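You operate a simulated robot arm through the tools that you are given. There is no shell and no other tool. Be economical: measure what you need, move in short steps, check, and stop when the job is done.

The job below is to be done with a simulated two-armed robot. You get a single attempt, and the scene is never put back.

Task
Test the vanity outlet: fan on, press test, press reset, fan off.

Only the result counts: the job must be done as asked and must still hold three seconds after the hand-in. Knocking over, shifting, dropping, spilling or breaking anything else fails it.

Robot
Two 6-joint arms with fingered hands on one trunk that stands fixed in place. Base frame: the origin is at the foot of the trunk, x ahead of it, y to its left, z up. Units: mm, rad, N and s.
The left shoulder is at [70, 191, 888], the right one opposite. Payload 4.7 kg a hand.
The TCP of each hand is the grasp point between the finger pads, 36 mm short of the fingertips. In the tool frame z runs along the fingers and y along their closing line. The gripper opens to 120 mm. The gripper's body begins 42 mm behind the TCP. The gripper is a hand of 5 fingers: y runs from the thumb to the fingers, the wrist lies at [-18, -113, -198] in the tool frame, and closing takes about 1.5 s.
Orientation is that of the tool frame in the base frame, as [roll, pitch, yaw] about the fixed x, y, z axes, in that order (R = Rz(yaw) Ry(pitch) Rx(roll)). With the fingers straight down and the wrist toward the robot, the tool's x, y and z point along [0, 1, 0], [1, 0, 0] and [0, 0, -1] of the base frame.

Tools
- The arms move only by the tool move_arm. It takes "left_rows", "right_rows" or both (then of equal length, played together; a hand with none holds still); each is a list of rows, each a list of 6 numbers: the shift along the base's x, y, z in units of 20 mm (1.0 is 20 mm), then the turn, a rotation vector about the base's x, y, z in units of 4 degrees (1.0 is 4 degrees). In form: [[dx, dy, dz, wx, wy, wz], ...]. A call has 1 to 10 rows; each row shifts and turns the commanded pose from where the row before left it. "left_gripper" and "right_gripper" are, for a hand that has rows, the closure, from 0 (fully open) to 1 (shut), set as the call begins (left out, the last holds). A call with a number of a shift or a turn outside -1 to 1 is refused whole. A row lasts 0.2 s, in which the tool goes at most 50 mm and 0.15 rad; a call with a longer step from one row to the next is refused whole, and so is a gripper value outside its range. A pose out of reach is approached as far as the arm can. The call stops where the force on the tool passes 40 N (or 10 N more than at its start, if that is more) or the arm is blocked; 0.2 s more then pass. Each finger travels about 45 mm/s and halts on what it meets, pressing with about 21 N; the grip force reading is that of the motor and also rises with nothing between the fingers. The clock runs only during rows and for 0.2 s after the last one: add rows that do not move to give the fingers time. It gives the time, the measured TCP pose, the force on the tool (base axes), the opening and the grip force at its end, in the units of the frame above (readings bear some noise), with the torque about the TCP (base axes, N m) and any sound that the robot's microphone picked up.
- Cameras (640 x 400 px; columns grow to the right, rows downward): "scene" is now at [121.9, 60.8, 1147.2]; the picture's right is [0.56, -0.83, 0.00], its down [-0.20, -0.14, -0.97] and it looks along [0.80, 0.55, -0.24] (base axes); focal length 216 px, centre (320, 200). "left" rides on the left gripper at [-73, -91, -143] in its tool frame; the picture's right is [-0.80, -0.28, 0.53], its down [0.53, -0.73, 0.42] and it looks along [0.27, 0.62, 0.74] (tool axes); focal length 234 px, centre (320, 200). "right" rides on the right gripper at [73, -91, -143] in its tool frame; the picture's right is [-0.80, 0.28, -0.53], its down [-0.53, -0.73, 0.42] and it looks along [-0.27, 0.62, 0.74] (tool axes); focal length 234 px, centre (320, 200). There is no depth. A picture from a camera that has moved, and an enlarged one, comes with that camera's place and axes in the base frame and with its lens. The place of the scene camera against the robot may be out by one fixed shift of up to 12 mm in any direction.
- camera(camera): a new picture of that camera. No time passes.
- lift_body(by): slides the trunk up (or, below 0, down) by that many mm; the arms and the scene camera ride with it, the base frame stays. It gives what a move gives, with no picture.
- hand_shape(shape, hand): the hand has 5 fingers and takes this shape, open, in about a second: jaw (thumb against the fingers, like two jaws); tri (thumb and two fingers); tip (a fingertip pinch); poke (one finger out to press); point (the index stretched); flat (the hand flat); cup (the hand cupped); fist (a fist). The gripper value then closes the fingers along that shape, each until it touches; the sizes above hold for jaw. It gives what a move gives, with no picture.
- head_to(pan, tilt): turns the head with the scene camera to pan (to the left, within 1.501 rad either way) and tilt (down, from -0.506 to 1.204), counted from straight ahead of the robot. It gives what a move gives.
- zoom(camera, box): a new picture of the part [left, top, right, bottom] of that camera's present view, enlarged. No time passes.
- job_done(): hands the job in; it is judged then, once.

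Go step by step. Nothing tells you positions but the pictures and the camera data: compare them with the known pose of the tool, close in by small moves and look again before you grip or let go. The budget is 120 turns and 74 pictures, counting those below and the enlarged ones. Unless the task says otherwise, let go and move clear before handing in, and close with one line.

The tools are called after "Call:" as a command line: name --argument value ..., lists and objects as JSON in quotes. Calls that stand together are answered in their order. move_arm: Moves the arms, as the interface text tells. Its arguments: {"type":"object","properties":{"left_rows":{"type":"array","items":{"type":"array","items":{"type":"number"}}},"left_gripper":{"type":"number"},"right_rows":{"type":"array","items":{"type":"array","items":{"type":"number"}}},"right_gripper":{"type":"number"}},"required":[]} The other tools are called the same way: lift_body (by) slides the trunk up or down; hand_shape (shape, hand) gives the hand a shape; head_to (pan, tilt) turns the head that bears the scene camera; camera (camera) takes a picture; zoom (camera, box) takes an enlarged picture of a part of a camera's view; job_done () hands the job in.

At the start:

```text
time: 0.0
left_eef_pos: [488.1, 455.1, 1075.4]
left_tool_rot: [-3.142, 0.0, 1.57]
left_contact_force: [-0.1, -0.3, 0.0]
left_moment: [0.03, 0.01, -0.06]
left_opening: 119.2
left_grip_force: 0.0
left_shape: jaw
right_eef_pos: [706.4, 57.9, 1204.0]
right_tool_rot: [-3.142, 0.0, 1.571]
right_contact_force: [0.5, -0.1, -0.2]
right_moment: [-0.02, 0.04, -0.01]
right_opening: 119.7
right_grip_force: 0.0
right_shape: jaw
trunk travel left (down, up): [-365.0, 575.0]
head pan, tilt: [0.597, 0.243]
```

scene: 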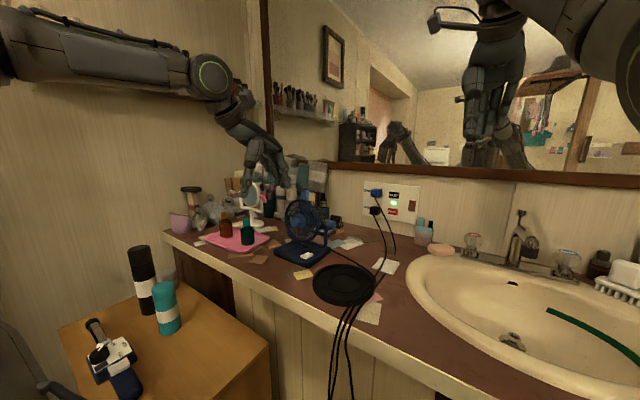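
right: 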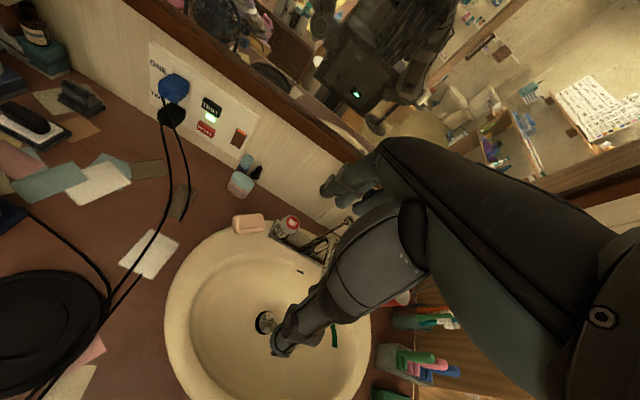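
left: 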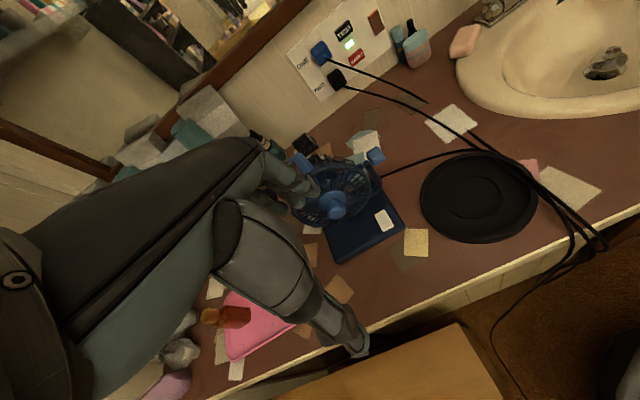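

I see a wall outlet with two plugs (blue above, black below), TEST (black) and RESET (red) buttons, and a fan on the counter with a switch on its base. I'll enlarge both.

Call:
zoom --camera "scene" --box '[350, 170, 430, 220]'

Call:
zoom --camera "scene" --box '[260, 190, 356, 270]'

Call:
zoom --camera "left" --box '[280, 0, 440, 100]'

Call:
zoom --camera "left" --box '[270, 140, 430, 270]'

```text
8.00 times, centred on (390, 195) of scene
camera zoom: at [121.9, 60.8, 1147.2], right [0.56, -0.83, 0.0], down [-0.2, -0.14, -0.97], along [0.8, 0.55, -0.24], focal length 1728 px, centre (-240, 240)
```

zoom: 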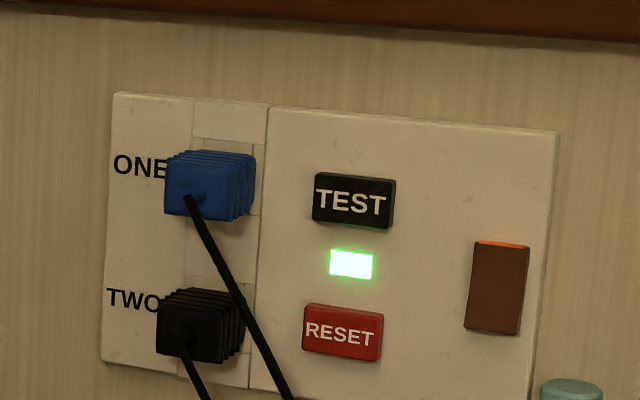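

```text
5.00 times, centred on (308, 230) of scene
camera zoom: at [121.9, 60.8, 1147.2], right [0.56, -0.83, 0.0], down [-0.2, -0.14, -0.97], along [0.8, 0.55, -0.24], focal length 1080 px, centre (380, 50)
```

zoom: 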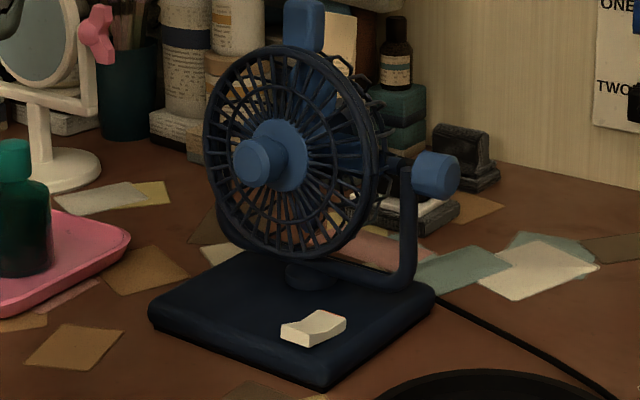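

```text
4.00 times, centred on (360, 50) of left
camera zoom: at [396.4, 382.2, 1216.4], right [-0.28, -0.8, -0.53], down [-0.73, 0.53, -0.42], along [0.62, 0.27, -0.74], focal length 937 px, centre (160, 800)
```

zoom: 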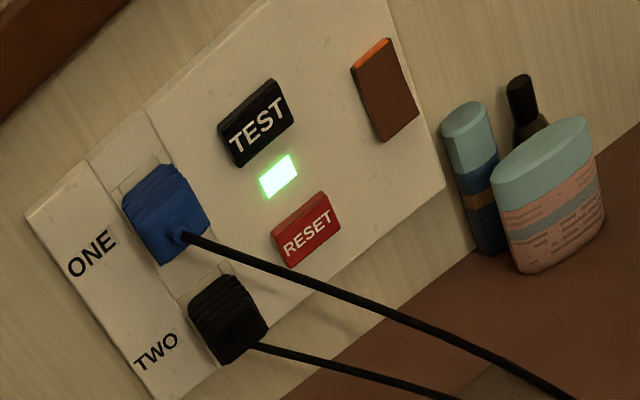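

```text
3.08 times, centred on (350, 205) of left
camera zoom: at [396.4, 382.2, 1216.4], right [-0.28, -0.8, -0.53], down [-0.73, 0.53, -0.42], along [0.62, 0.27, -0.74], focal length 720 px, centre (228, 185)
```

zoom: 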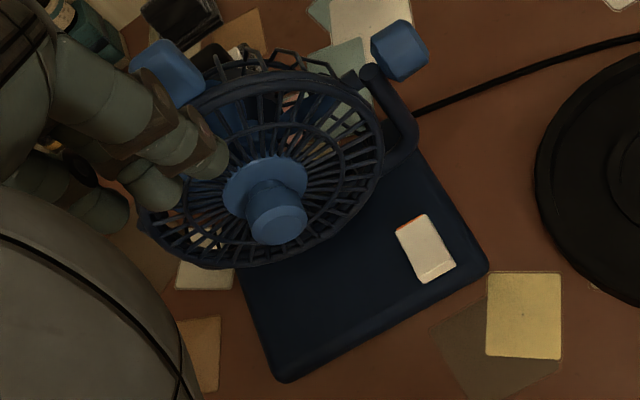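

The TEST button is near (953, 285, 970), RESET is near (955, 285, 905), and the fan rocker is near (590, 420, 850). I'll raise the left hand a little, put it in the poke shape, and look again.

Call:
move_arm --left_rows '[[0, 0, 1, 0, 0, 0], [0, 0, 1, 0, 0, 0], [0, 0, 1, 0, 0, 0], [0, 0, 1, 0, 0, 0]]'

Call:
hand_shape --shape "poke" --hand "left"

Call:
camera --camera "left"

Call:
camera --camera "scene"

```text
time: 1.0
left_eef_pos: [470.8, 472.5, 1139.4]
left_tool_rot: [3.14, 0.002, 1.571]
left_contact_force: [-0.4, 0.1, 0.6]
left_moment: [0.01, 0.0, -0.02]
left_opening: 119.4
left_grip_force: 0.1
left_shape: jaw
left hand out of reach, approached as far as the arm can: row 2, 3, 4
right_eef_pos: [705.8, 58.3, 1203.5]
right_tool_rot: [3.141, 0.0, 1.571]
right_contact_force: [0.1, 0.1, -0.1]
right_moment: [-0.04, -0.01, 0.0]
right_opening: 119.9
right_grip_force: 0.1
right_shape: jaw
trunk travel left (down, up): [-365.0, 575.0]
head pan, tilt: [0.597, 0.243]
```

```text
time: 1.9
left_eef_pos: [471.0, 472.2, 1140.0]
left_tool_rot: [3.141, 0.004, 1.57]
left_contact_force: [1.0, -0.1, 0.2]
left_moment: [-0.02, 0.02, 0.01]
left_opening: 0.0
left_grip_force: 0.0
left_shape: poke
right_eef_pos: [705.7, 57.8, 1203.3]
right_tool_rot: [3.141, 0.0, 1.57]
right_contact_force: [0.2, -0.1, -0.1]
right_moment: [0.01, 0.0, 0.0]
right_opening: 119.6
right_grip_force: 0.0
right_shape: jaw
trunk travel left (down, up): [-365.0, 575.0]
head pan, tilt: [0.597, 0.243]
```

```text
66 pictures are left
camera left: at [379.4, 400.0, 1282.1], right [-0.28, -0.8, -0.52], down [-0.73, 0.53, -0.43], along [0.62, 0.27, -0.74], focal length 234 px, centre (320, 200)
```

left: 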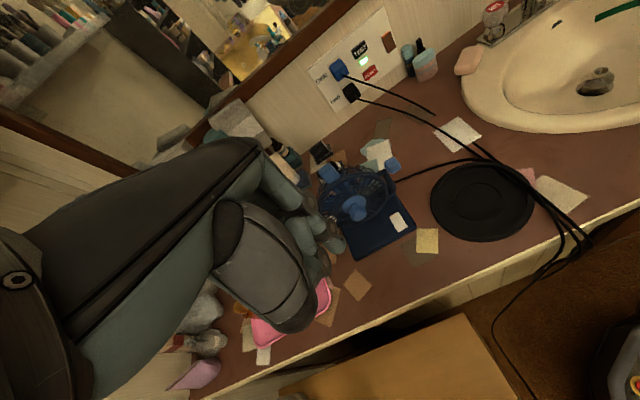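

```text
65 pictures are left
camera scene: at [121.9, 60.8, 1147.2], right [0.56, -0.83, 0.0], down [-0.2, -0.14, -0.97], along [0.8, 0.55, -0.24], focal length 216 px, centre (320, 200)
```

scene: 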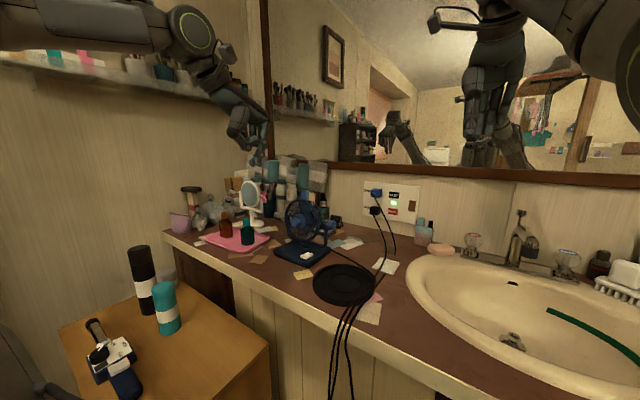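

The hand is now in the poke shape, though the arm has little upward reach here. I'll enlarge the hand and the targets.

Call:
zoom --camera "scene" --box '[200, 90, 328, 170]'

Call:
zoom --camera "left" --box '[290, 150, 450, 250]'

Call:
zoom --camera "right" --box '[140, 40, 268, 120]'

```text
5.00 times, centred on (264, 130) of scene
camera zoom: at [121.9, 60.8, 1147.2], right [0.56, -0.83, 0.0], down [-0.2, -0.14, -0.97], along [0.8, 0.55, -0.24], focal length 1080 px, centre (600, 550)
```

zoom: 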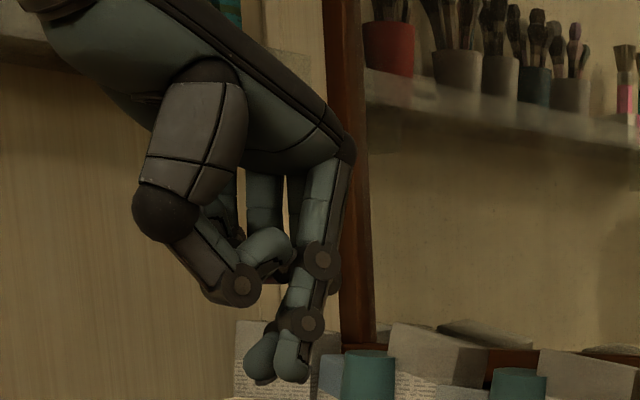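

```text
4.00 times, centred on (370, 200) of left
camera zoom: at [379.4, 400.0, 1282.1], right [-0.28, -0.8, -0.52], down [-0.73, 0.53, -0.43], along [0.62, 0.27, -0.74], focal length 937 px, centre (120, 200)
```

zoom: 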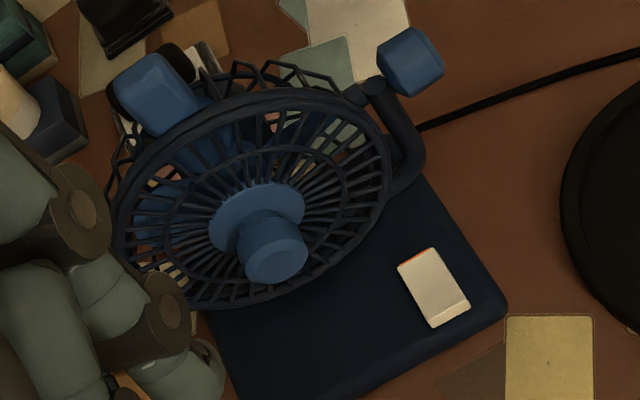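

```text
5.00 times, centred on (204, 80) of right
camera zoom: at [614.1, 129.3, 1347.2], right [0.28, -0.8, 0.53], down [-0.73, -0.53, -0.42], along [0.62, -0.27, -0.74], focal length 1171 px, centre (900, 800)
```

zoom: 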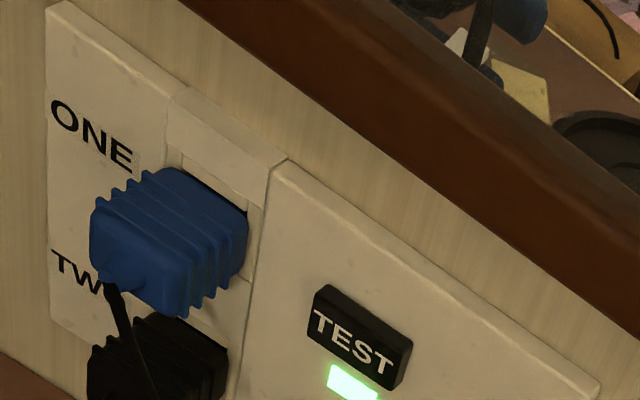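

The poke shape looks like a curled tip. I'll compare it with "point".

Call:
hand_shape --shape "point" --hand "left"

Call:
zoom --camera "scene" --box '[200, 90, 328, 170]'

Call:
camera --camera "left"

```text
time: 2.8
left_eef_pos: [471.9, 472.4, 1139.0]
left_tool_rot: [3.141, 0.003, 1.57]
left_contact_force: [0.3, -1.1, 0.3]
left_moment: [-0.02, 0.01, -0.03]
left_opening: 0.0
left_grip_force: 0.0
left_shape: point
right_eef_pos: [705.9, 57.2, 1203.2]
right_tool_rot: [-3.141, 0.0, 1.572]
right_contact_force: [-0.6, 0.0, 0.0]
right_moment: [0.04, -0.02, 0.0]
right_opening: 119.7
right_grip_force: 0.1
right_shape: jaw
trunk travel left (down, up): [-365.0, 575.0]
head pan, tilt: [0.597, 0.243]
```

```text
5.00 times, centred on (264, 130) of scene
camera zoom: at [121.9, 60.8, 1147.2], right [0.56, -0.83, 0.0], down [-0.2, -0.14, -0.97], along [0.8, 0.55, -0.24], focal length 1080 px, centre (600, 550)
```

zoom: 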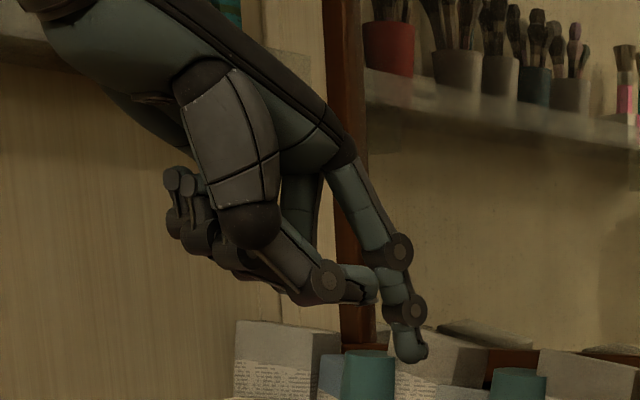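

```text
60 pictures are left
camera left: at [379.4, 400.0, 1282.1], right [-0.28, -0.8, -0.52], down [-0.73, 0.53, -0.43], along [0.62, 0.26, -0.74], focal length 234 px, centre (320, 200)
```

left: 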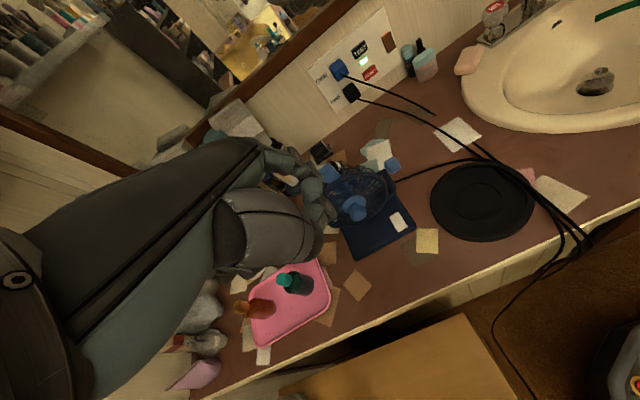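

In "point" the index finger stands clear of the others, so I'll press with that. Next I'll turn the right hand so its camera gives a side view of the fan.

Call:
move_arm --right_rows '[[-0.15, 0.25, -0.2, 0, 0, 1], [-0.15, 0.25, -0.2, 0, 0, 1], [-0.15, 0.25, -0.2, 0, 0, 1], [-0.15, 0.25, -0.2, 0, 0, 1], [-0.15, 0.25, -0.2, 0, 0, 1], [-0.15, 0.25, -0.2, 0, 0, 1], [-0.15, 0.25, -0.2, 0, 0, 1], [-0.15, 0.25, -0.2, 0, 0, 1], [-0.15, 0.25, -0.2, 0, 0, 1], [-0.15, 0.25, -0.2, 0, 0, 1]]'

Call:
camera --camera "right"

```text
time: 5.0
left_eef_pos: [471.9, 471.3, 1139.4]
left_tool_rot: [3.139, 0.001, 1.57]
left_contact_force: [-0.8, -0.6, 0.3]
left_moment: [0.03, -0.02, -0.01]
left_opening: 0.3
left_grip_force: 0.1
left_shape: point
right_eef_pos: [691.7, 116.6, 1179.8]
right_tool_rot: [-3.139, -0.002, 2.271]
right_contact_force: [0.8, -0.6, -0.3]
right_moment: [0.02, 0.04, 0.0]
right_opening: 119.6
right_grip_force: 0.0
right_shape: jaw
right hand out of reach, approached as far as the arm can: row 1, 2, 3, 4, 6, 8
trunk travel left (down, up): [-365.0, 575.0]
head pan, tilt: [0.597, 0.243]
```

```text
59 pictures are left
camera right: at [575.8, 112.5, 1323.4], right [0.73, -0.43, 0.52], down [-0.22, -0.88, -0.42], along [0.64, 0.19, -0.74], focal length 234 px, centre (320, 200)
```

right: 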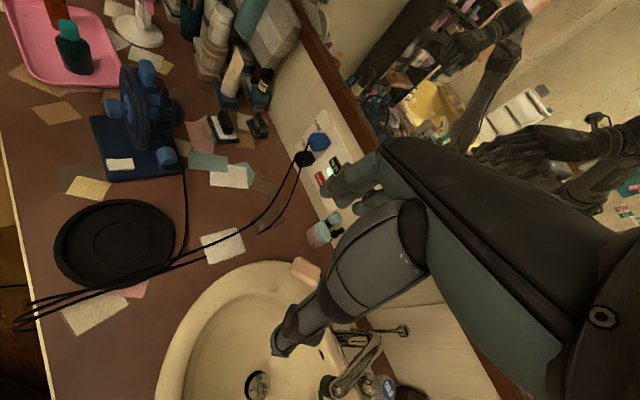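

The side view shows the fan well. I'll enlarge the rocker.

Call:
zoom --camera "right" --box '[70, 110, 198, 190]'

Call:
zoom --camera "scene" --box '[288, 240, 328, 265]'

```text
5.00 times, centred on (134, 150) of right
camera zoom: at [575.8, 112.5, 1323.4], right [0.73, -0.43, 0.52], down [-0.22, -0.88, -0.42], along [0.64, 0.19, -0.74], focal length 1171 px, centre (1250, 450)
```

zoom: 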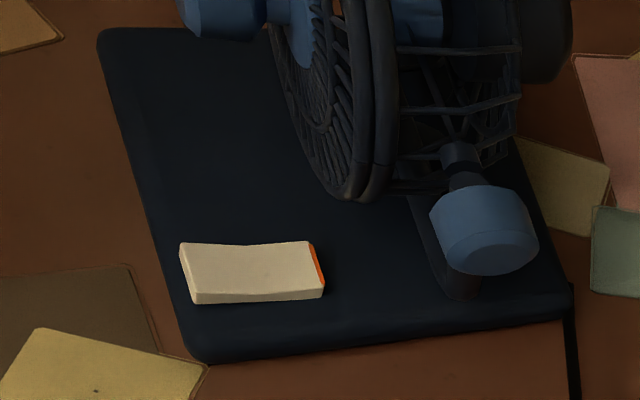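

```text
16.00 times, centred on (308, 252) of scene
camera zoom: at [122.1, 60.8, 1147.2], right [0.56, -0.83, 0.0], down [-0.2, -0.14, -0.97], along [0.8, 0.54, -0.24], focal length 3457 px, centre (512, -640)
```

zoom: 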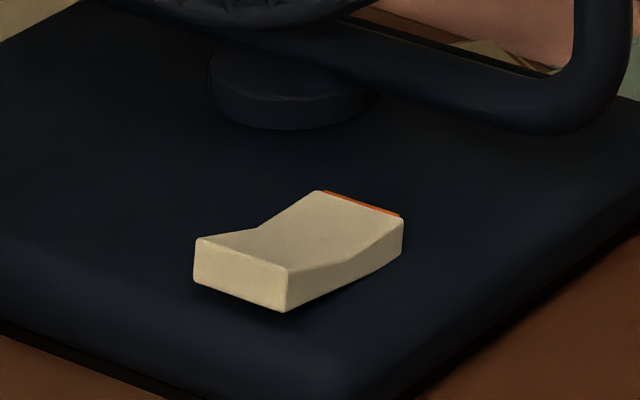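

The rocker centre is about (601, 424, 818), with its raised, red-edged end away from the robot, so pressing that end should switch the fan on. Now I need the fingertip's offset from the TCP.

Call:
zoom --camera "left" --box '[250, 130, 378, 210]'

```text
5.00 times, centred on (314, 170) of left
camera zoom: at [379.6, 400.0, 1282.2], right [-0.28, -0.8, -0.52], down [-0.73, 0.53, -0.43], along [0.62, 0.27, -0.74], focal length 1171 px, centre (350, 350)
```

zoom: 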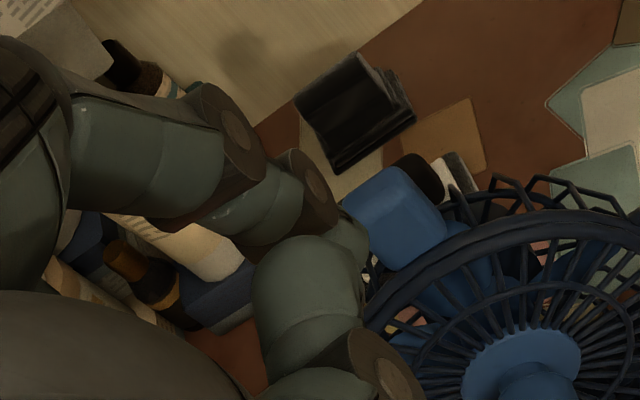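

The fingertip sits about (83, -14, -35) from the TCP. I'll move the left hand sideways and then down, to hover above the far end of the rocker.

Call:
move_arm --left_rows '[[0.66, -0.46, -0.5, 0, 0, 0], [0.66, -0.46, -0.5, 0, 0, 0], [0.66, -0.46, -0.5, 0, 0, 0], [0.66, -0.46, -0.5, 0, 0, 0], [0, 0, -1, 0, 0, 0], [0, 0, -1, 0, 0, 0], [0, 0, -1, 0, 0, 0], [0, 0, -1, 0, 0, 0]]'

Call:
camera --camera "right"

Call:
camera --camera "scene"

```text
time: 6.8
left_eef_pos: [500.4, 457.4, 1000.1]
left_tool_rot: [-3.141, -0.001, 1.571]
left_contact_force: [0.6, -0.2, -0.2]
left_moment: [-0.03, -0.01, 0.01]
left_opening: 0.0
left_grip_force: 0.1
left_shape: point
left hand out of reach, approached as far as the arm can: row 1, 2, 3, 4
right_eef_pos: [692.4, 116.4, 1179.7]
right_tool_rot: [-3.137, 0.002, 2.269]
right_contact_force: [0.3, 1.1, 0.0]
right_moment: [-0.02, -0.01, 0.02]
right_opening: 119.7
right_grip_force: 0.0
right_shape: jaw
trunk travel left (down, up): [-365.0, 575.0]
head pan, tilt: [0.597, 0.243]
```

```text
55 pictures are left
camera right: at [576.0, 113.1, 1323.3], right [0.73, -0.43, 0.52], down [-0.22, -0.88, -0.42], along [0.64, 0.19, -0.74], focal length 234 px, centre (320, 200)
```

right: 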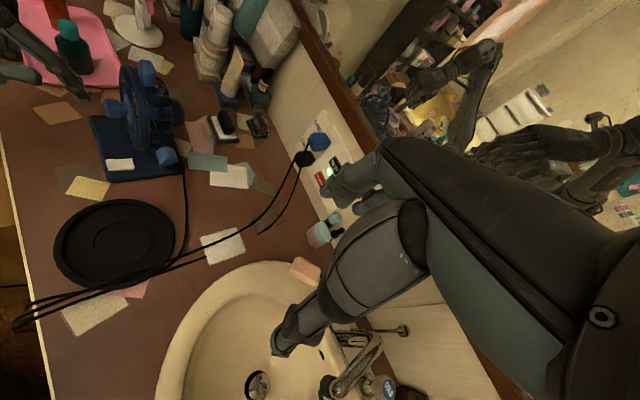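

```text
54 pictures are left
camera scene: at [122.2, 61.3, 1147.2], right [0.56, -0.83, 0.0], down [-0.2, -0.14, -0.97], along [0.8, 0.54, -0.24], focal length 216 px, centre (320, 200)
```

scene: 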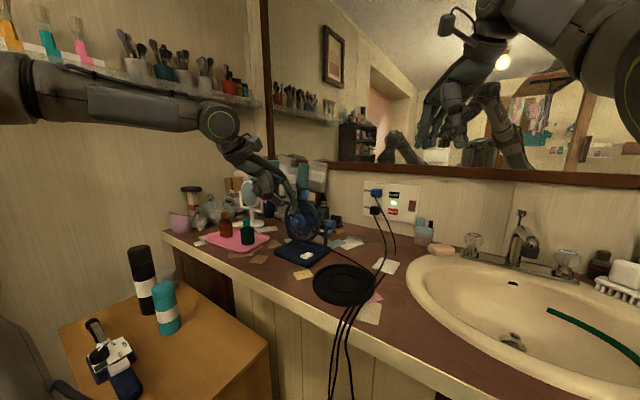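

Call:
zoom --camera "right" --box '[0, 30, 192, 150]'

Call:
zoom --camera "scene" --box '[240, 160, 368, 240]'

```text
3.33 times, centred on (96, 90) of right
camera zoom: at [576.0, 113.1, 1323.3], right [0.73, -0.43, 0.52], down [-0.22, -0.88, -0.42], along [0.64, 0.19, -0.74], focal length 781 px, centre (1067, 567)
```

zoom: 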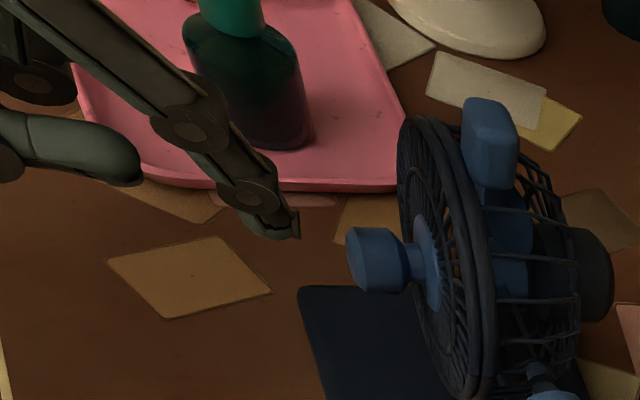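

```text
5.00 times, centred on (304, 200) of scene
camera zoom: at [122.2, 61.3, 1147.2], right [0.56, -0.83, 0.0], down [-0.2, -0.14, -0.97], along [0.8, 0.54, -0.24], focal length 1080 px, centre (400, 200)
```

zoom: 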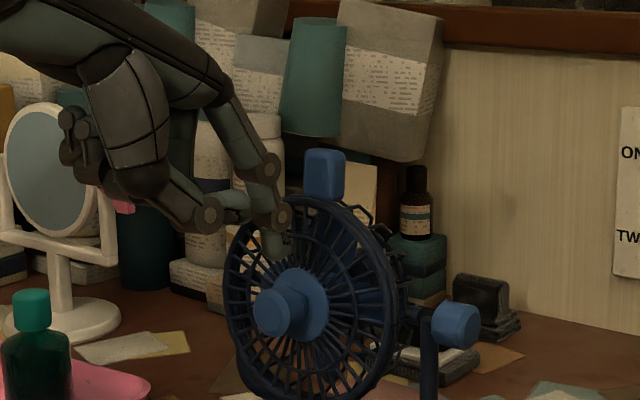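

The tip is measured at TCP + (77, -13, -33). I'll go on down and then forward to hover over the rocker.

Call:
move_arm --left_rows '[[0, -0.55, -0.8, 0, 0, 0], [0, -0.55, -0.8, 0, 0, 0], [0.5, 0, -0.7, 0, 0, 0], [0.5, 0, -0.7, 0, 0, 0], [0.5, 0, -0.6, 0, 0, 0]]'

Call:
zoom --camera "right" --box '[40, 80, 200, 180]'

Call:
zoom --camera "scene" --box '[240, 190, 368, 270]'

```text
time: 8.0
left_eef_pos: [531.5, 437.6, 927.8]
left_tool_rot: [3.14, -0.001, 1.571]
left_contact_force: [-0.4, 0.1, 0.0]
left_moment: [0.04, 0.02, 0.0]
left_opening: 0.0
left_grip_force: 0.0
left_shape: point
right_eef_pos: [692.4, 116.1, 1179.4]
right_tool_rot: [-3.137, -0.002, 2.268]
right_contact_force: [0.8, -0.4, 0.4]
right_moment: [0.01, 0.0, -0.01]
right_opening: 119.5
right_grip_force: 0.1
right_shape: jaw
trunk travel left (down, up): [-365.0, 575.0]
head pan, tilt: [0.597, 0.243]
```

```text
4.00 times, centred on (120, 130) of right
camera zoom: at [576.5, 112.1, 1323.1], right [0.73, -0.44, 0.52], down [-0.22, -0.88, -0.42], along [0.64, 0.19, -0.74], focal length 937 px, centre (1120, 480)
```

zoom: 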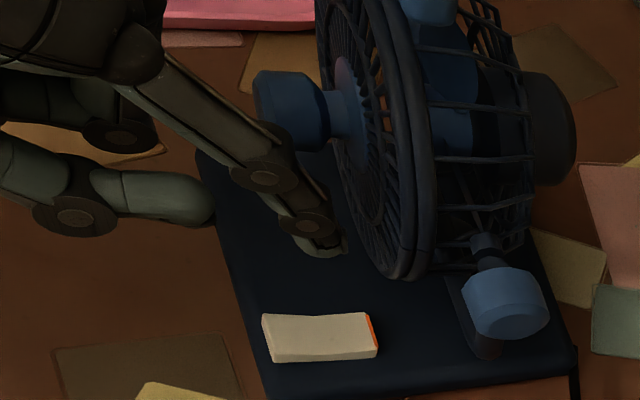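

```text
5.00 times, centred on (304, 230) of scene
camera zoom: at [122.5, 60.5, 1147.1], right [0.56, -0.83, 0.0], down [-0.2, -0.13, -0.97], along [0.8, 0.55, -0.24], focal length 1080 px, centre (400, 50)
```

zoom: 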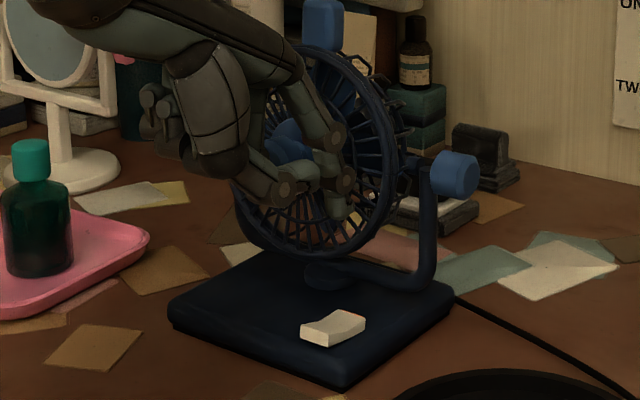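

The tip is now about 70 mm above the rocker's far end. I'll descend 56 mm and check.

Call:
move_arm --left_rows '[[0.1, 0, -0.7, 0, 0, 0], [0, 0, -0.7, 0, 0, 0], [0, 0, -0.7, 0, 0, 0], [0, 0, -0.7, 0, 0, 0]]'

Call:
zoom --camera "right" --box '[70, 110, 198, 190]'

Call:
zoom --camera "scene" --box '[276, 220, 340, 260]'

```text
time: 9.0
left_eef_pos: [531.7, 434.5, 872.3]
left_tool_rot: [3.141, 0.0, 1.57]
left_contact_force: [0.5, -0.3, -0.8]
left_moment: [-0.01, 0.0, 0.01]
left_opening: 0.0
left_grip_force: 0.1
left_shape: point
right_eef_pos: [692.6, 117.2, 1179.6]
right_tool_rot: [-3.138, 0.001, 2.268]
right_contact_force: [-0.1, 0.0, -0.1]
right_moment: [0.02, 0.01, -0.03]
right_opening: 119.8
right_grip_force: 0.1
right_shape: jaw
trunk travel left (down, up): [-365.0, 575.0]
head pan, tilt: [0.597, 0.243]
```

```text
5.00 times, centred on (134, 150) of right
camera zoom: at [576.0, 112.5, 1323.3], right [0.73, -0.43, 0.52], down [-0.22, -0.88, -0.42], along [0.64, 0.19, -0.74], focal length 1171 px, centre (1250, 450)
```

zoom: 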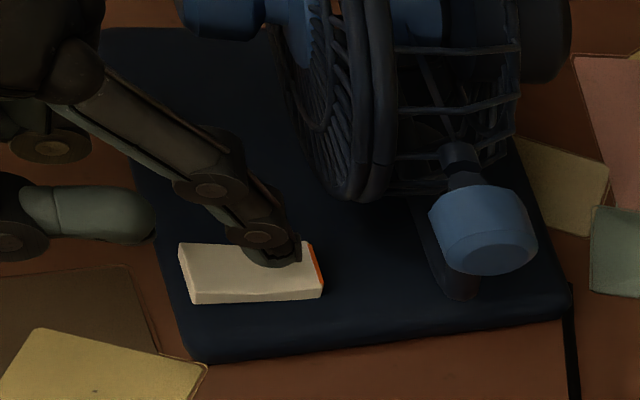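

```text
10.00 times, centred on (308, 240) of scene
camera zoom: at [122.2, 60.8, 1147.2], right [0.56, -0.83, 0.0], down [-0.2, -0.14, -0.97], along [0.8, 0.55, -0.24], focal length 2160 px, centre (440, -200)
```

zoom: 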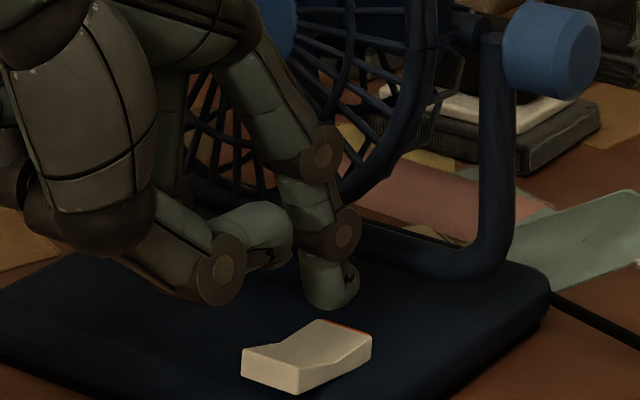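

The tip hovers about 12 mm above the rocker. I'll move 6 mm further out and press down in small steps.

Call:
move_arm --left_rows '[[0.3, 0, 0, 0, 0, 0], [0, 0, -0.25, 0, 0, 0], [0, 0, -0.25, 0, 0, 0], [0, 0, -0.25, 0, 0, 0]]'

Call:
zoom --camera "scene" --box '[276, 220, 340, 260]'

```text
time: 10.0
left_eef_pos: [537.6, 435.2, 859.8]
left_tool_rot: [3.141, -0.001, 1.572]
left_contact_force: [-0.4, -0.2, 1.8]
left_moment: [-0.04, -0.15, 0.01]
left_opening: 0.0
left_grip_force: 0.1
left_shape: point
right_eef_pos: [690.8, 116.4, 1180.8]
right_tool_rot: [-3.138, 0.0, 2.27]
right_contact_force: [-0.7, -0.5, -0.1]
right_moment: [0.02, 0.02, -0.03]
right_opening: 119.6
right_grip_force: 0.1
right_shape: jaw
trunk travel left (down, up): [-365.0, 575.0]
head pan, tilt: [0.597, 0.243]
```

```text
10.00 times, centred on (308, 240) of scene
camera zoom: at [121.5, 60.7, 1147.3], right [0.56, -0.83, 0.0], down [-0.2, -0.14, -0.97], along [0.8, 0.55, -0.24], focal length 2160 px, centre (440, -200)
```

zoom: 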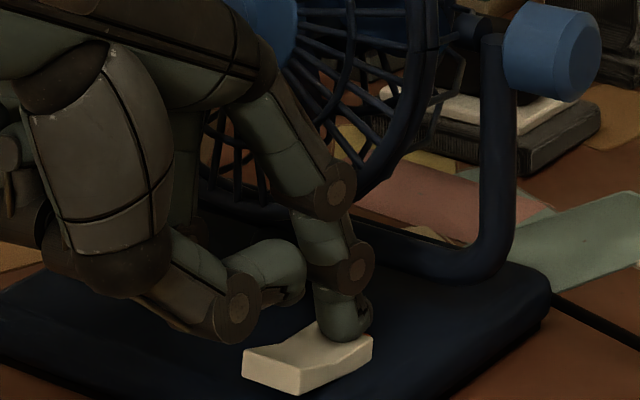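

The finger has just touched the far end (1.8 N), so I'll press further.

Call:
move_arm --left_rows '[[0, 0, -0.15, 0, 0, 0], [0, 0, -0.15, 0, 0, 0]]'

Call:
zoom --camera "scene" --box '[276, 220, 340, 260]'

```text
time: 10.6
left_eef_pos: [536.7, 433.6, 855.9]
left_tool_rot: [3.135, -0.002, 1.571]
left_contact_force: [-5.6, 1.3, 23.1]
left_moment: [-0.32, -1.66, -0.02]
left_opening: 0.0
left_grip_force: 0.1
left_shape: point
right_eef_pos: [690.0, 115.2, 1183.3]
right_tool_rot: [3.141, 0.0, 2.27]
right_contact_force: [0.1, 0.3, -0.9]
right_moment: [-0.01, -0.02, -0.02]
right_opening: 119.9
right_grip_force: 0.0
right_shape: jaw
trunk travel left (down, up): [-365.0, 575.0]
head pan, tilt: [0.597, 0.243]
```

```text
10.00 times, centred on (308, 240) of scene
camera zoom: at [119.0, 59.5, 1148.0], right [0.56, -0.83, 0.0], down [-0.2, -0.13, -0.97], along [0.8, 0.55, -0.24], focal length 2160 px, centre (440, -200)
```

zoom: 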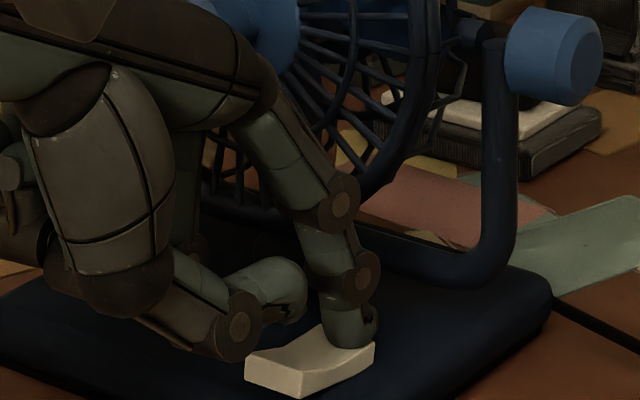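

Nothing flipped at 23 N. Looking at the slopes again, the far half lies level (already down) and the near half is raised, so the near end is the one to press. I'll lift, shift 26 mm toward the robot, and look.

Call:
move_arm --left_rows '[[0, 0, 0.6, 0, 0, 0], [0, 0, 0.6, 0, 0, 0], [-0.7, 0.1, 0, 0, 0, 0], [-0.7, 0.1, 0, 0, 0, 0]]'

Call:
zoom --camera "scene" --box '[276, 220, 340, 260]'

Call:
zoom --camera "right" --box '[70, 110, 198, 190]'

```text
time: 11.6
left_eef_pos: [508.5, 439.9, 876.4]
left_tool_rot: [-3.141, -0.001, 1.571]
left_contact_force: [-0.1, -0.9, 0.0]
left_moment: [-0.01, -0.07, 0.01]
left_opening: 0.0
left_grip_force: 0.0
left_shape: point
right_eef_pos: [692.0, 117.2, 1178.7]
right_tool_rot: [-3.138, 0.001, 2.27]
right_contact_force: [-0.9, -0.4, 0.2]
right_moment: [0.0, -0.02, -0.02]
right_opening: 119.5
right_grip_force: 0.1
right_shape: jaw
trunk travel left (down, up): [-365.0, 575.0]
head pan, tilt: [0.597, 0.243]
```

```text
10.00 times, centred on (308, 240) of scene
camera zoom: at [121.4, 61.3, 1147.3], right [0.56, -0.83, 0.0], down [-0.2, -0.14, -0.97], along [0.8, 0.54, -0.24], focal length 2160 px, centre (440, -200)
```

zoom: 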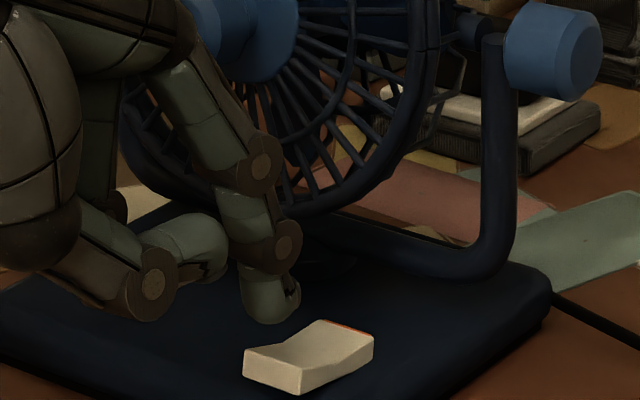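

```text
5.00 times, centred on (134, 150) of right
camera zoom: at [575.0, 113.1, 1323.8], right [0.73, -0.43, 0.52], down [-0.22, -0.88, -0.42], along [0.65, 0.19, -0.74], focal length 1171 px, centre (1250, 450)
```

zoom: 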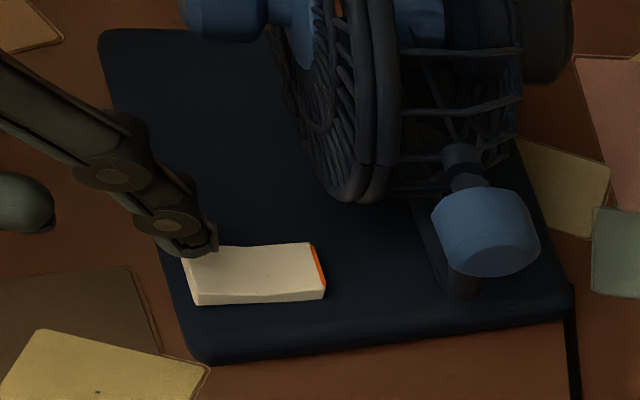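

I'm a little too near the edge, so I'll move 8 mm forward and press down in steps.

Call:
move_arm --left_rows '[[0.4, -0.05, 0, 0, 0, 0], [0, 0, -0.3, 0, 0, 0], [0, 0, -0.3, 0, 0, 0]]'

Call:
zoom --camera "scene" --box '[276, 220, 340, 260]'

```text
time: 12.4
left_eef_pos: [519.9, 437.7, 864.2]
left_tool_rot: [3.141, 0.0, 1.571]
left_contact_force: [0.4, -0.3, 0.2]
left_moment: [0.0, 0.01, -0.02]
left_opening: 0.0
left_grip_force: 0.0
left_shape: point
right_eef_pos: [693.1, 117.7, 1179.2]
right_tool_rot: [-3.139, 0.0, 2.269]
right_contact_force: [0.0, 0.4, 0.5]
right_moment: [0.02, 0.02, -0.03]
right_opening: 119.6
right_grip_force: 0.2
right_shape: jaw
trunk travel left (down, up): [-365.0, 575.0]
head pan, tilt: [0.597, 0.243]
```

```text
10.00 times, centred on (308, 240) of scene
camera zoom: at [122.1, 60.7, 1147.2], right [0.56, -0.83, 0.0], down [-0.2, -0.14, -0.97], along [0.8, 0.55, -0.24], focal length 2160 px, centre (440, -200)
```

zoom: 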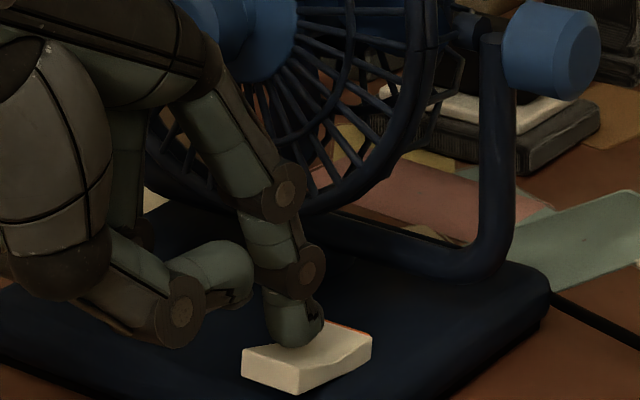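

Call:
move_arm --left_rows '[[-0.4, 0, 0, 0, 0, 0], [0, 0, -0.2, 0, 0, 0], [0, 0, -0.2, 0, 0, 0], [0, 0, -0.1, 0, 0, 0]]'

Call:
zoom --camera "scene" --box '[276, 220, 340, 260]'

```text
time: 13.4
left_eef_pos: [508.5, 436.9, 858.7]
left_tool_rot: [3.136, -0.003, 1.571]
left_contact_force: [-8.0, 1.7, 19.6]
left_moment: [-0.29, -1.42, -0.03]
left_opening: 0.0
left_grip_force: 0.1
left_shape: point
right_eef_pos: [689.6, 115.3, 1182.2]
right_tool_rot: [-3.141, 0.0, 2.268]
right_contact_force: [-0.2, 0.6, -0.2]
right_moment: [0.01, 0.03, -0.01]
right_opening: 119.4
right_grip_force: 0.1
right_shape: jaw
trunk travel left (down, up): [-365.0, 575.0]
head pan, tilt: [0.597, 0.243]
```

```text
10.00 times, centred on (308, 240) of scene
camera zoom: at [119.2, 59.7, 1147.9], right [0.56, -0.83, 0.0], down [-0.2, -0.13, -0.97], along [0.8, 0.55, -0.24], focal length 2160 px, centre (440, -200)
```

zoom: 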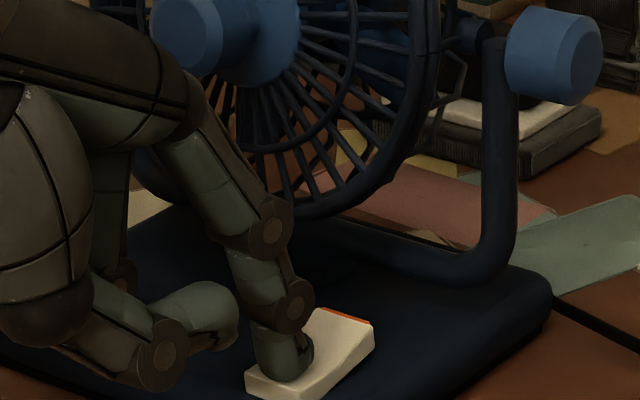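

The near end appears pressed and the far end looks raised. I'll lift off and check.

Call:
move_arm --left_rows '[[0, 0, 0.6, 0, 0, 0], [0, 0, 0.6, 0, 0, 0], [-0.7, 0, 0.3, 0, 0, 0], [-0.7, 0, 0.3, 0, 0, 0]]'

Call:
zoom --camera "scene" --box '[276, 210, 356, 260]'

Call:
zoom --camera "right" --box '[70, 60, 230, 190]'

```text
time: 14.4
left_eef_pos: [481.6, 439.5, 889.8]
left_tool_rot: [-3.14, 0.0, 1.571]
left_contact_force: [-0.1, 0.2, -1.1]
left_moment: [-0.06, -0.02, -0.02]
left_opening: 0.0
left_grip_force: 0.0
left_shape: point
right_eef_pos: [691.5, 116.6, 1180.3]
right_tool_rot: [-3.139, 0.002, 2.269]
right_contact_force: [-0.8, 0.5, 0.2]
right_moment: [-0.04, -0.01, 0.01]
right_opening: 119.6
right_grip_force: 0.1
right_shape: jaw
trunk travel left (down, up): [-365.0, 575.0]
head pan, tilt: [0.597, 0.243]
```

```text
8.00 times, centred on (316, 235) of scene
camera zoom: at [121.6, 61.3, 1147.3], right [0.56, -0.83, 0.0], down [-0.2, -0.14, -0.97], along [0.8, 0.54, -0.24], focal length 1728 px, centre (352, -80)
```

zoom: 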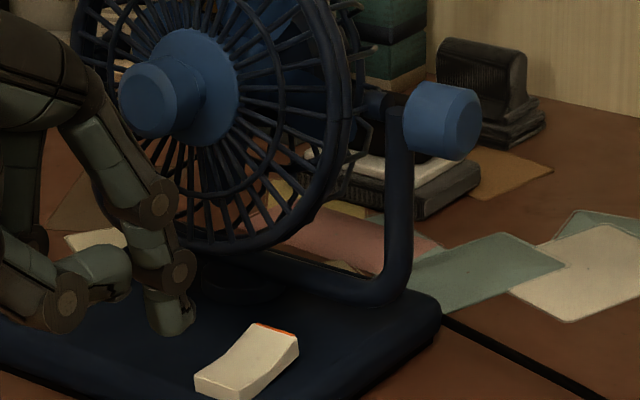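

```text
3.08 times, centred on (150, 125) of right
camera zoom: at [575.2, 113.1, 1323.7], right [0.73, -0.43, 0.52], down [-0.22, -0.88, -0.42], along [0.64, 0.19, -0.74], focal length 720 px, centre (843, 431)
```

zoom: 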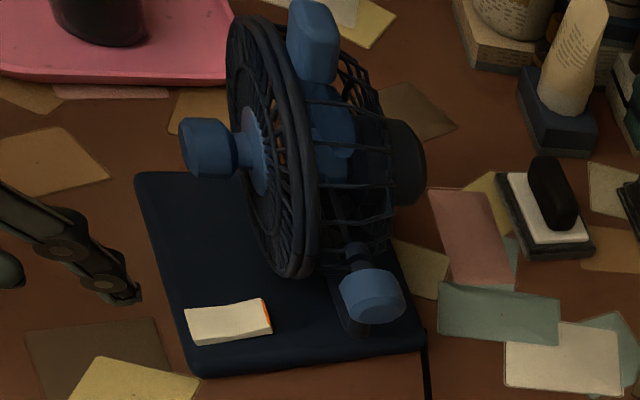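

The rocker flipped, so I'll check whether the blades are turning by comparing views across time.

Call:
zoom --camera "scene" --box '[276, 190, 340, 230]'

Call:
move_arm --left_rows '[[-0.5, 0, 0.5, 0, 0, 0], [-0.5, 0, 0.5, 0, 0, 0], [0, 0, 0, 0, 0, 0], [0, 0, 0, 0, 0, 0], [0, 0, 0, 0, 0, 0]]'

Call:
zoom --camera "scene" --box '[276, 190, 340, 230]'

```text
10.00 times, centred on (308, 210) of scene
camera zoom: at [121.6, 61.3, 1147.3], right [0.56, -0.83, 0.0], down [-0.2, -0.14, -0.97], along [0.8, 0.54, -0.24], focal length 2160 px, centre (440, 100)
```

zoom: 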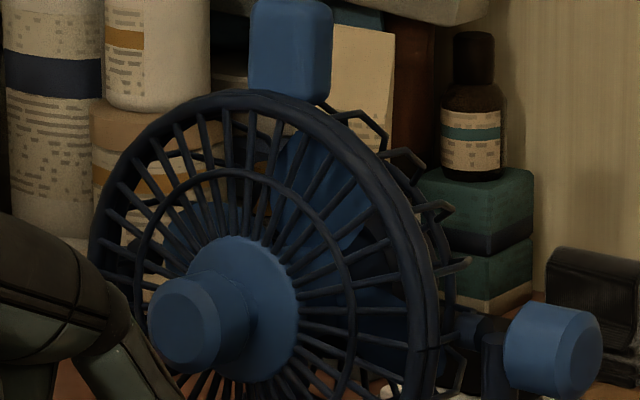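

```text
time: 15.6
left_eef_pos: [463.2, 437.7, 908.7]
left_tool_rot: [3.141, 0.0, 1.572]
left_contact_force: [-0.2, -1.0, -0.8]
left_moment: [0.0, -0.02, 0.06]
left_opening: 0.1
left_grip_force: 0.1
left_shape: point
right_eef_pos: [691.1, 116.0, 1180.4]
right_tool_rot: [-3.139, 0.0, 2.267]
right_contact_force: [-0.9, -0.2, 0.4]
right_moment: [0.0, 0.0, -0.01]
right_opening: 119.4
right_grip_force: 0.2
right_shape: jaw
trunk travel left (down, up): [-365.0, 575.0]
head pan, tilt: [0.597, 0.243]
```

```text
10.00 times, centred on (308, 210) of scene
camera zoom: at [121.9, 60.6, 1147.2], right [0.56, -0.83, 0.0], down [-0.2, -0.14, -0.97], along [0.8, 0.55, -0.24], focal length 2160 px, centre (440, 100)
```

zoom: 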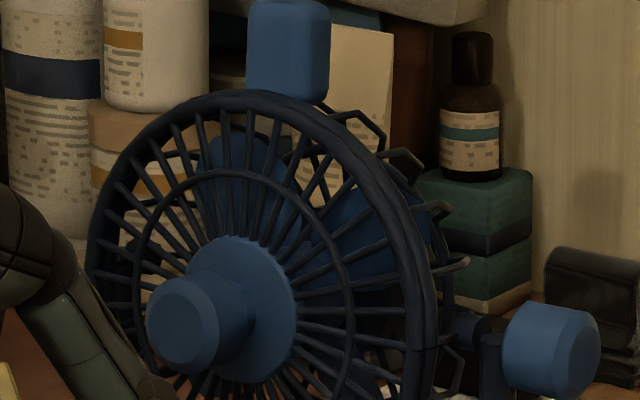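

The blades have moved, so the fan is on. For the wall buttons I'll use the right hand, because its curled fingers will sit away from the plugs. I'll turn it back, lower it, and put it in the point shape.

Call:
move_arm --right_rows '[[0, 0.2, -0.5, 0, 0, -1], [0, 0.2, -0.5, 0, 0, -1], [0, 0.2, -0.5, 0, 0, -1], [0, 0.2, -0.5, 0, 0, -1], [0, 0.2, -0.5, 0, 0, -1], [0, 0.2, -0.5, 0, 0, -1], [0, 0.2, -0.5, 0, 0, -1], [0, 0.2, -0.5, 0, 0, -1], [0, 0.2, -0.5, 0, 0, -1], [0, 0.2, -0.5, 0, 0, -1]]'

Call:
hand_shape --shape "point" --hand "right"

Call:
move_arm --right_rows '[[0.2, 0.2, -0.2, 0, -1, 0], [0.2, 0.2, -0.2, 0, -1, 0], [0.2, 0.2, -0.2, 0, -1, 0], [0.2, 0.2, -0.2, 0, -1, 0], [0.2, 0.2, -0.2, 0, -1, 0], [0.2, 0.2, -0.2, 0, -1, 0], [0.2, 0.2, -0.2, 0, -1, 0], [0.2, 0.2, -0.2, 0, -1, 0], [0.2, 0.2, -0.2, 0, -1, 0], [0.2, 0.2, -0.2, 0, -1, 0]]'

Call:
camera --camera "scene"

Call:
camera --camera "right"

```text
time: 18.0
left_eef_pos: [461.3, 437.2, 909.0]
left_tool_rot: [3.141, 0.0, 1.569]
left_contact_force: [-0.8, 0.3, -1.0]
left_moment: [0.0, 0.05, -0.03]
left_opening: 0.0
left_grip_force: 0.1
left_shape: point
right_eef_pos: [745.3, 99.4, 1137.2]
right_tool_rot: [3.132, -0.078, 1.481]
right_contact_force: [0.2, -0.3, 0.4]
right_moment: [0.05, 0.03, -0.02]
right_opening: 119.8
right_grip_force: 0.0
right_shape: jaw
right hand out of reach, approached as far as the arm can: row 1, 2, 3, 4, 5, 7
trunk travel left (down, up): [-365.0, 575.0]
head pan, tilt: [0.597, 0.243]
stopped in row 10 (right hand): the arm was blocked; the commanded pose is now the measured one
```

```text
time: 18.9
left_eef_pos: [462.3, 438.3, 908.0]
left_tool_rot: [-3.141, 0.0, 1.57]
left_contact_force: [-0.1, 0.3, 0.4]
left_moment: [0.01, -0.06, -0.01]
left_opening: 0.1
left_grip_force: 0.0
left_shape: point
right_eef_pos: [744.4, 100.5, 1136.8]
right_tool_rot: [3.131, -0.078, 1.483]
right_contact_force: [0.5, -0.2, 0.6]
right_moment: [0.03, -0.02, 0.01]
right_opening: 114.0
right_grip_force: 0.0
right_shape: point
trunk travel left (down, up): [-365.0, 575.0]
head pan, tilt: [0.597, 0.243]
```

```text
time: 21.1
left_eef_pos: [463.0, 437.9, 909.1]
left_tool_rot: [-3.141, -0.001, 1.57]
left_contact_force: [1.0, 0.1, -0.2]
left_moment: [0.0, -0.01, 0.02]
left_opening: 0.0
left_grip_force: 0.0
left_shape: point
right_eef_pos: [861.1, 174.4, 1146.1]
right_tool_rot: [2.434, -0.123, 1.532]
right_contact_force: [0.8, 0.5, 0.0]
right_moment: [-0.03, -0.02, 0.01]
right_opening: 114.1
right_grip_force: 0.2
right_shape: point
right hand out of reach, approached as far as the arm can: row 1, 2, 3, 4, 5, 6, 7, 8, 9, 10
trunk travel left (down, up): [-365.0, 575.0]
head pan, tilt: [0.597, 0.243]
```

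```text
37 pictures are left
camera scene: at [122.2, 61.3, 1147.2], right [0.56, -0.83, 0.0], down [-0.2, -0.14, -0.97], along [0.8, 0.54, -0.24], focal length 216 px, centre (320, 200)
```

scene: 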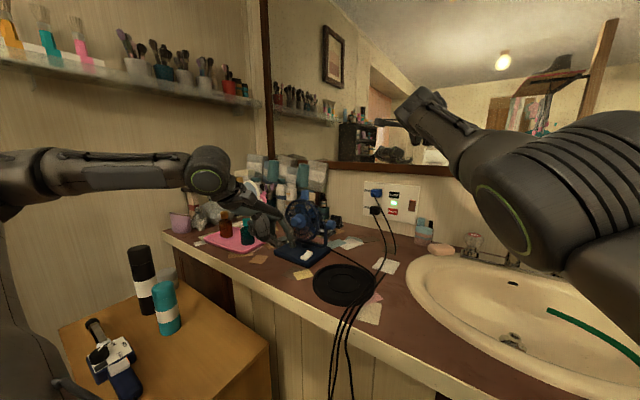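

```text
36 pictures are left
camera right: at [701.3, 245.5, 1205.5], right [-0.16, -0.86, 0.48], down [-0.3, -0.42, -0.86], along [0.94, -0.28, -0.19], focal length 234 px, centre (320, 200)
```

right: 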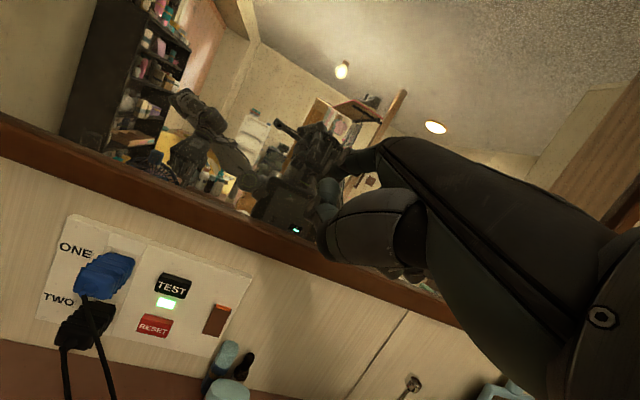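

The hand has ended up closer to the mirror than I wanted. I'll back off and go down first.

Call:
move_arm --right_rows '[[-0.6, 0, -0.5, 0, 0, 0], [-0.6, 0, -0.5, 0, 0, 0], [-0.3, 0.1, -0.7, 0, 0, 0], [0, 0.1, -0.7, 0, 0, 0], [0, 0.1, -0.7, 0, 0, 0]]'

Call:
camera --camera "right"

```text
time: 22.3
left_eef_pos: [462.2, 437.3, 909.7]
left_tool_rot: [-3.141, 0.0, 1.571]
left_contact_force: [0.1, 0.1, -0.4]
left_moment: [-0.02, 0.03, 0.03]
left_opening: 0.0
left_grip_force: 0.1
left_shape: point
right_eef_pos: [862.2, 203.0, 1101.2]
right_tool_rot: [2.433, -0.122, 1.53]
right_contact_force: [-0.2, 0.2, 0.7]
right_moment: [0.03, -0.01, -0.01]
right_opening: 114.2
right_grip_force: 0.1
right_shape: point
right hand out of reach, approached as far as the arm can: row 1, 2, 3, 4
trunk travel left (down, up): [-365.0, 575.0]
head pan, tilt: [0.597, 0.243]
```

```text
35 pictures are left
camera right: at [701.4, 274.9, 1159.5], right [-0.16, -0.86, 0.48], down [-0.3, -0.42, -0.86], along [0.94, -0.28, -0.19], focal length 234 px, centre (320, 200)
```

right: 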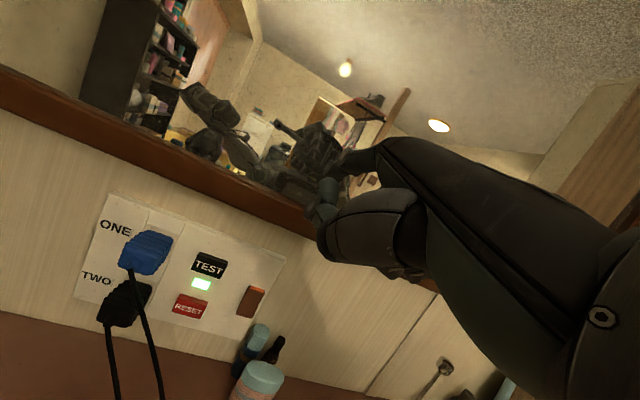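

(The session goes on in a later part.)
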